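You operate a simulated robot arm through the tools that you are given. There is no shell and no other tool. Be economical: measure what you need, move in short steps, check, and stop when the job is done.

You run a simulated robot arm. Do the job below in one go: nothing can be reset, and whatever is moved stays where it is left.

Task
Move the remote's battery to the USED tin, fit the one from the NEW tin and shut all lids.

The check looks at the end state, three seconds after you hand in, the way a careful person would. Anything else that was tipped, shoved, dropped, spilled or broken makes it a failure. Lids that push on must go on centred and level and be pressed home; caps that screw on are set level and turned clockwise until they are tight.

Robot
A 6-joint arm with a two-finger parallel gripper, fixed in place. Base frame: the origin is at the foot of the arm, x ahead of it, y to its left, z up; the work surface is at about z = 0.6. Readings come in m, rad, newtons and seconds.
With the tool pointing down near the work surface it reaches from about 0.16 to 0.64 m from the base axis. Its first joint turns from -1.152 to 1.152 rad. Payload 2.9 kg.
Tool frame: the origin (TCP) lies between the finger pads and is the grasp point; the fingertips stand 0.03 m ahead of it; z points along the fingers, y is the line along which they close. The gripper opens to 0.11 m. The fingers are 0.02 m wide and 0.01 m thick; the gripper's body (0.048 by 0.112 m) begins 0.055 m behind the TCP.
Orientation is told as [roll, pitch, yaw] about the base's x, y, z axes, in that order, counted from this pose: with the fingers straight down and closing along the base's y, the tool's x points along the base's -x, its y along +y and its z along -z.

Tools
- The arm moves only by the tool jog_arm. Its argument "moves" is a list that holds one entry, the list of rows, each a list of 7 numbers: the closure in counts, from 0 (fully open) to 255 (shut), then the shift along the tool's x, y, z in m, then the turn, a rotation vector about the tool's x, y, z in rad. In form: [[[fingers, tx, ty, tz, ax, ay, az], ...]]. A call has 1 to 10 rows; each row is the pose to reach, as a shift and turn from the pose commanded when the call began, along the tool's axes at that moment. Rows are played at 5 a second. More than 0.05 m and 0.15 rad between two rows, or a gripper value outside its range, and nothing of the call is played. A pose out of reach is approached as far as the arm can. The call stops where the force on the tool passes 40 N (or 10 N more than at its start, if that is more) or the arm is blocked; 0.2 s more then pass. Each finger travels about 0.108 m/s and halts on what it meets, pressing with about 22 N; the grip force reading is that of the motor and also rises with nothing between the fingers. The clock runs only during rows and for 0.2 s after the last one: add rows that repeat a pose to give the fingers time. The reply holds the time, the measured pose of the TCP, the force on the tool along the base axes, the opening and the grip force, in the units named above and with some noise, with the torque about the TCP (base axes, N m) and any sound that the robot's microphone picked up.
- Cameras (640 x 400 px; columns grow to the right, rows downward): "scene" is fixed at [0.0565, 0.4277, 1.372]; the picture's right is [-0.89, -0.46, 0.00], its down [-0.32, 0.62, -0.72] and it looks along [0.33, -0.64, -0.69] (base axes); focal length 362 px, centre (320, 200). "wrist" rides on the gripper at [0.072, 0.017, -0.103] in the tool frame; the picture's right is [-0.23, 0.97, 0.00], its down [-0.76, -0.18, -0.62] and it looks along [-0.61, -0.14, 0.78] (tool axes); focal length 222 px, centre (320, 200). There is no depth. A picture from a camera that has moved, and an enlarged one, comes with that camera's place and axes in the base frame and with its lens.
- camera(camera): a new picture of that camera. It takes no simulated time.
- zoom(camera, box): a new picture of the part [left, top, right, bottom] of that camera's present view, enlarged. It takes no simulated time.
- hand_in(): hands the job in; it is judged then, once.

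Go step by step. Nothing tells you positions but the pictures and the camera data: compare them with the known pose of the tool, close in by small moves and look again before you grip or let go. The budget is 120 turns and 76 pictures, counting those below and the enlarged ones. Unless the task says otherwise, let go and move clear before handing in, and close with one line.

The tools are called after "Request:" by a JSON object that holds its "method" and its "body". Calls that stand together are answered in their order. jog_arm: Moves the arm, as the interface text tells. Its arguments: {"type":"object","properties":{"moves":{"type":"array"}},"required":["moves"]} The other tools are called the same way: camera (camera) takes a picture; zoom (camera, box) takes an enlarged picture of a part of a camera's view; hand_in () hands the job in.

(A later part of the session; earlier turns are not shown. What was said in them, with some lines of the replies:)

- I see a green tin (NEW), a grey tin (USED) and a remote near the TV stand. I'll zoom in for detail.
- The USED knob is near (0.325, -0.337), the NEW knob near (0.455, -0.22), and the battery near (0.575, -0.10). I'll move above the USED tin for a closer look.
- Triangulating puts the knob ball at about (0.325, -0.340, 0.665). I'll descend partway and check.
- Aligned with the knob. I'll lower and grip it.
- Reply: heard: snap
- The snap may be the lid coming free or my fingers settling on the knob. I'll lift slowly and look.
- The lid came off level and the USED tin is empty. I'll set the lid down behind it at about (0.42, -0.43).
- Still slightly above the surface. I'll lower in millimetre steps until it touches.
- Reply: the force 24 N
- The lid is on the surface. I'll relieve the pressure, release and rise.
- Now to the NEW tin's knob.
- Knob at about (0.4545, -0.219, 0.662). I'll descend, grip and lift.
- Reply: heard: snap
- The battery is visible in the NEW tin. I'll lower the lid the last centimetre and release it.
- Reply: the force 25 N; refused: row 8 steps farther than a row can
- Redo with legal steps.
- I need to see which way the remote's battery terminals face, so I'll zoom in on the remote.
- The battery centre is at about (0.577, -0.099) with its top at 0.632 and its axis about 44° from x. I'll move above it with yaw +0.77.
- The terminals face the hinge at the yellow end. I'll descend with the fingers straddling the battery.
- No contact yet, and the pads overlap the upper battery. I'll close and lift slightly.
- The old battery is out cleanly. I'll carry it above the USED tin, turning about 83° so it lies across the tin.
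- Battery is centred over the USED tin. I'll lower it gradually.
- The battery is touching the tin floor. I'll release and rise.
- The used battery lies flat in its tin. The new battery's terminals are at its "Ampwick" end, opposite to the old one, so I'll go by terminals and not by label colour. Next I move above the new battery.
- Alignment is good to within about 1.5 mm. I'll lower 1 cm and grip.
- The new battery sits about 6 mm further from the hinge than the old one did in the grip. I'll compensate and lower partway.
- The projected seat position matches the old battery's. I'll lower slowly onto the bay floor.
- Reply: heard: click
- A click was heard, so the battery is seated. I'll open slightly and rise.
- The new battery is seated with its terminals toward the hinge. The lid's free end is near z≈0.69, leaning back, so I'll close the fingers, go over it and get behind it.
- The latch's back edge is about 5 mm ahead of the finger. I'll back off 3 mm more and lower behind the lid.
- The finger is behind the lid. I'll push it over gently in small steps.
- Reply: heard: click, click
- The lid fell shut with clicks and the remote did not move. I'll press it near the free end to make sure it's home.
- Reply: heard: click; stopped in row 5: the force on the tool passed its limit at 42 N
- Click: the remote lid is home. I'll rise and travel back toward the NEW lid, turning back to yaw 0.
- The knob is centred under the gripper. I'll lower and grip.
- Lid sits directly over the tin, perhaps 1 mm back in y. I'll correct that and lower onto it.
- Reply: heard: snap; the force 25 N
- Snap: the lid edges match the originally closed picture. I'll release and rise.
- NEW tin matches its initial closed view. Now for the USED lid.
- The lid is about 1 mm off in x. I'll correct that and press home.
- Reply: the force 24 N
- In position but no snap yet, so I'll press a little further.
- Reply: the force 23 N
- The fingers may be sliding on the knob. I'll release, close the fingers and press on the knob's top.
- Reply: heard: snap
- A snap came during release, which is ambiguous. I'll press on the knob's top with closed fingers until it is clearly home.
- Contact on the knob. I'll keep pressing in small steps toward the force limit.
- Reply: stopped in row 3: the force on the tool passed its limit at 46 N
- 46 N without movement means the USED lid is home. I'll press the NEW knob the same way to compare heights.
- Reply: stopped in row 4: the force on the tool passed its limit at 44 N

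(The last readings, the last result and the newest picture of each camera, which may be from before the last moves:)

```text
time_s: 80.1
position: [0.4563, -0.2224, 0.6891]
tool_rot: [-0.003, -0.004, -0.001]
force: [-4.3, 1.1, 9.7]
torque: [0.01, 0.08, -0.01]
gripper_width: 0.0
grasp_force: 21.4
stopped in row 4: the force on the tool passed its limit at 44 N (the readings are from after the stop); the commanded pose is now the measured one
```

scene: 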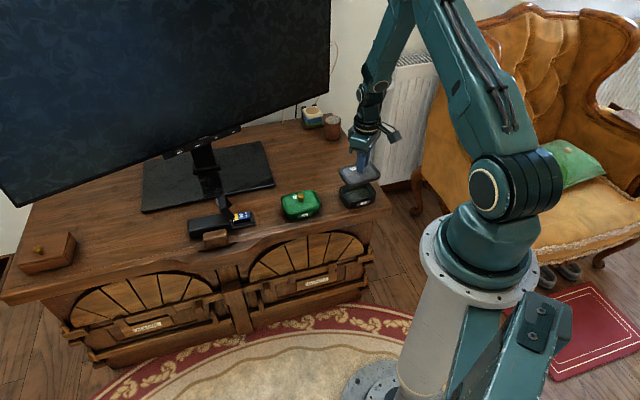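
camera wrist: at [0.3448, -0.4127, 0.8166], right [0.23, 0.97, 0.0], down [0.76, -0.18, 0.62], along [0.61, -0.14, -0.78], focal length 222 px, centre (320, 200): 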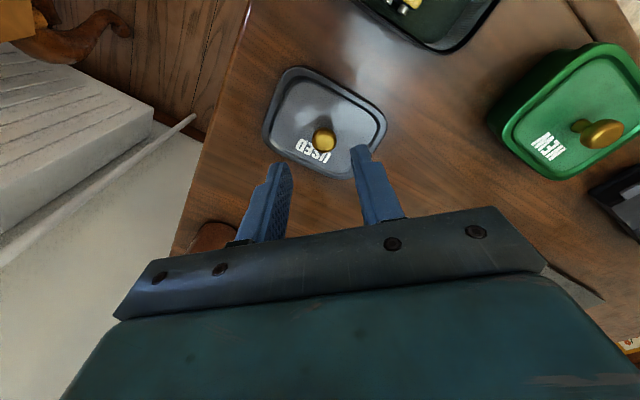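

Both lids sit at the same height under 44–46 N. I'll move clear for a final look.

Request:
{"method": "jog_arm", "body": {"moves": [[[255, 0, 0, -0.03, 0, 0, 0], [255, 0, 0, -0.07, 0, 0, 0], [255, 0, 0, -0.11, 0, 0, 0], [200, 0.03, 0, -0.14, 0, 0, 0], [160, 0.06, 0, -0.17, 0, 0, 0], [160, 0.06, 0, -0.17, 0, 0, 0]]]}}

Request:
{"method": "camera", "body": {"camera": "scene"}}

Request:
{"method": "zoom", "body": {"camera": "scene", "box": [180, 160, 400, 260]}}

Request:
{"method": "zoom", "body": {"camera": "scene", "box": [190, 180, 275, 250]}}

```text
time_s: 81.5
position: [0.3964, -0.2198, 0.8578]
tool_rot: [-0.002, -0.004, -0.003]
force: [0.7, 0.4, -0.6]
torque: [0.02, -0.01, 0.04]
gripper_width: 0.0412
grasp_force: 0.0
```

```text
3 pictures are left
```

scene: 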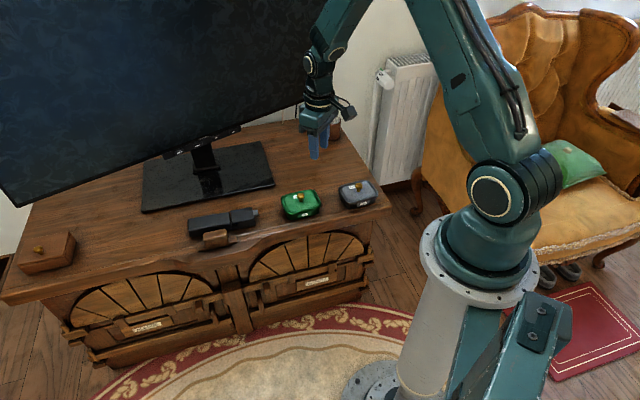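

```text
2.91 times, centred on (290, 210) of scene
camera zoom: at [0.0565, 0.4277, 1.372], right [-0.89, -0.46, 0.0], down [-0.32, 0.62, -0.72], along [0.33, -0.64, -0.69], focal length 1054 px, centre (407, 171)
```

zoom: 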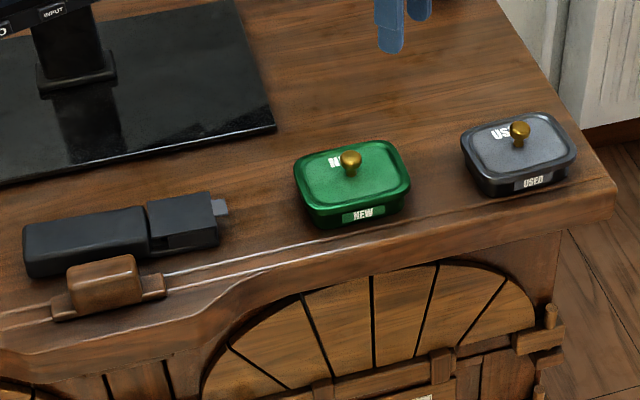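

```text
5.71 times, centred on (232, 215) of scene
camera zoom: at [0.0565, 0.4277, 1.372], right [-0.89, -0.46, 0.0], down [-0.32, 0.62, -0.72], along [0.33, -0.64, -0.69], focal length 2071 px, centre (820, 114)
```

zoom: 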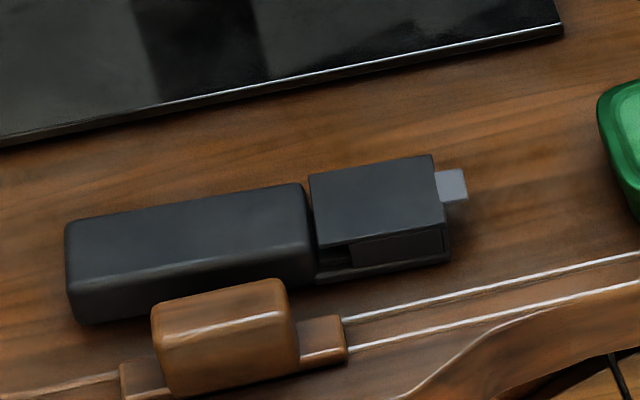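

The tins are closed level, the remote lid is latched with the remote unmoved, and the arm is clear. I'm handing in.

Request:
{"method": "hand_in", "body": {}}

```text
The job is handed in.
```

I moved the remote's old battery to the USED tin, fitted the new one with its terminals toward the hinge, and shut the remote lid and both tin lids, then handed in.
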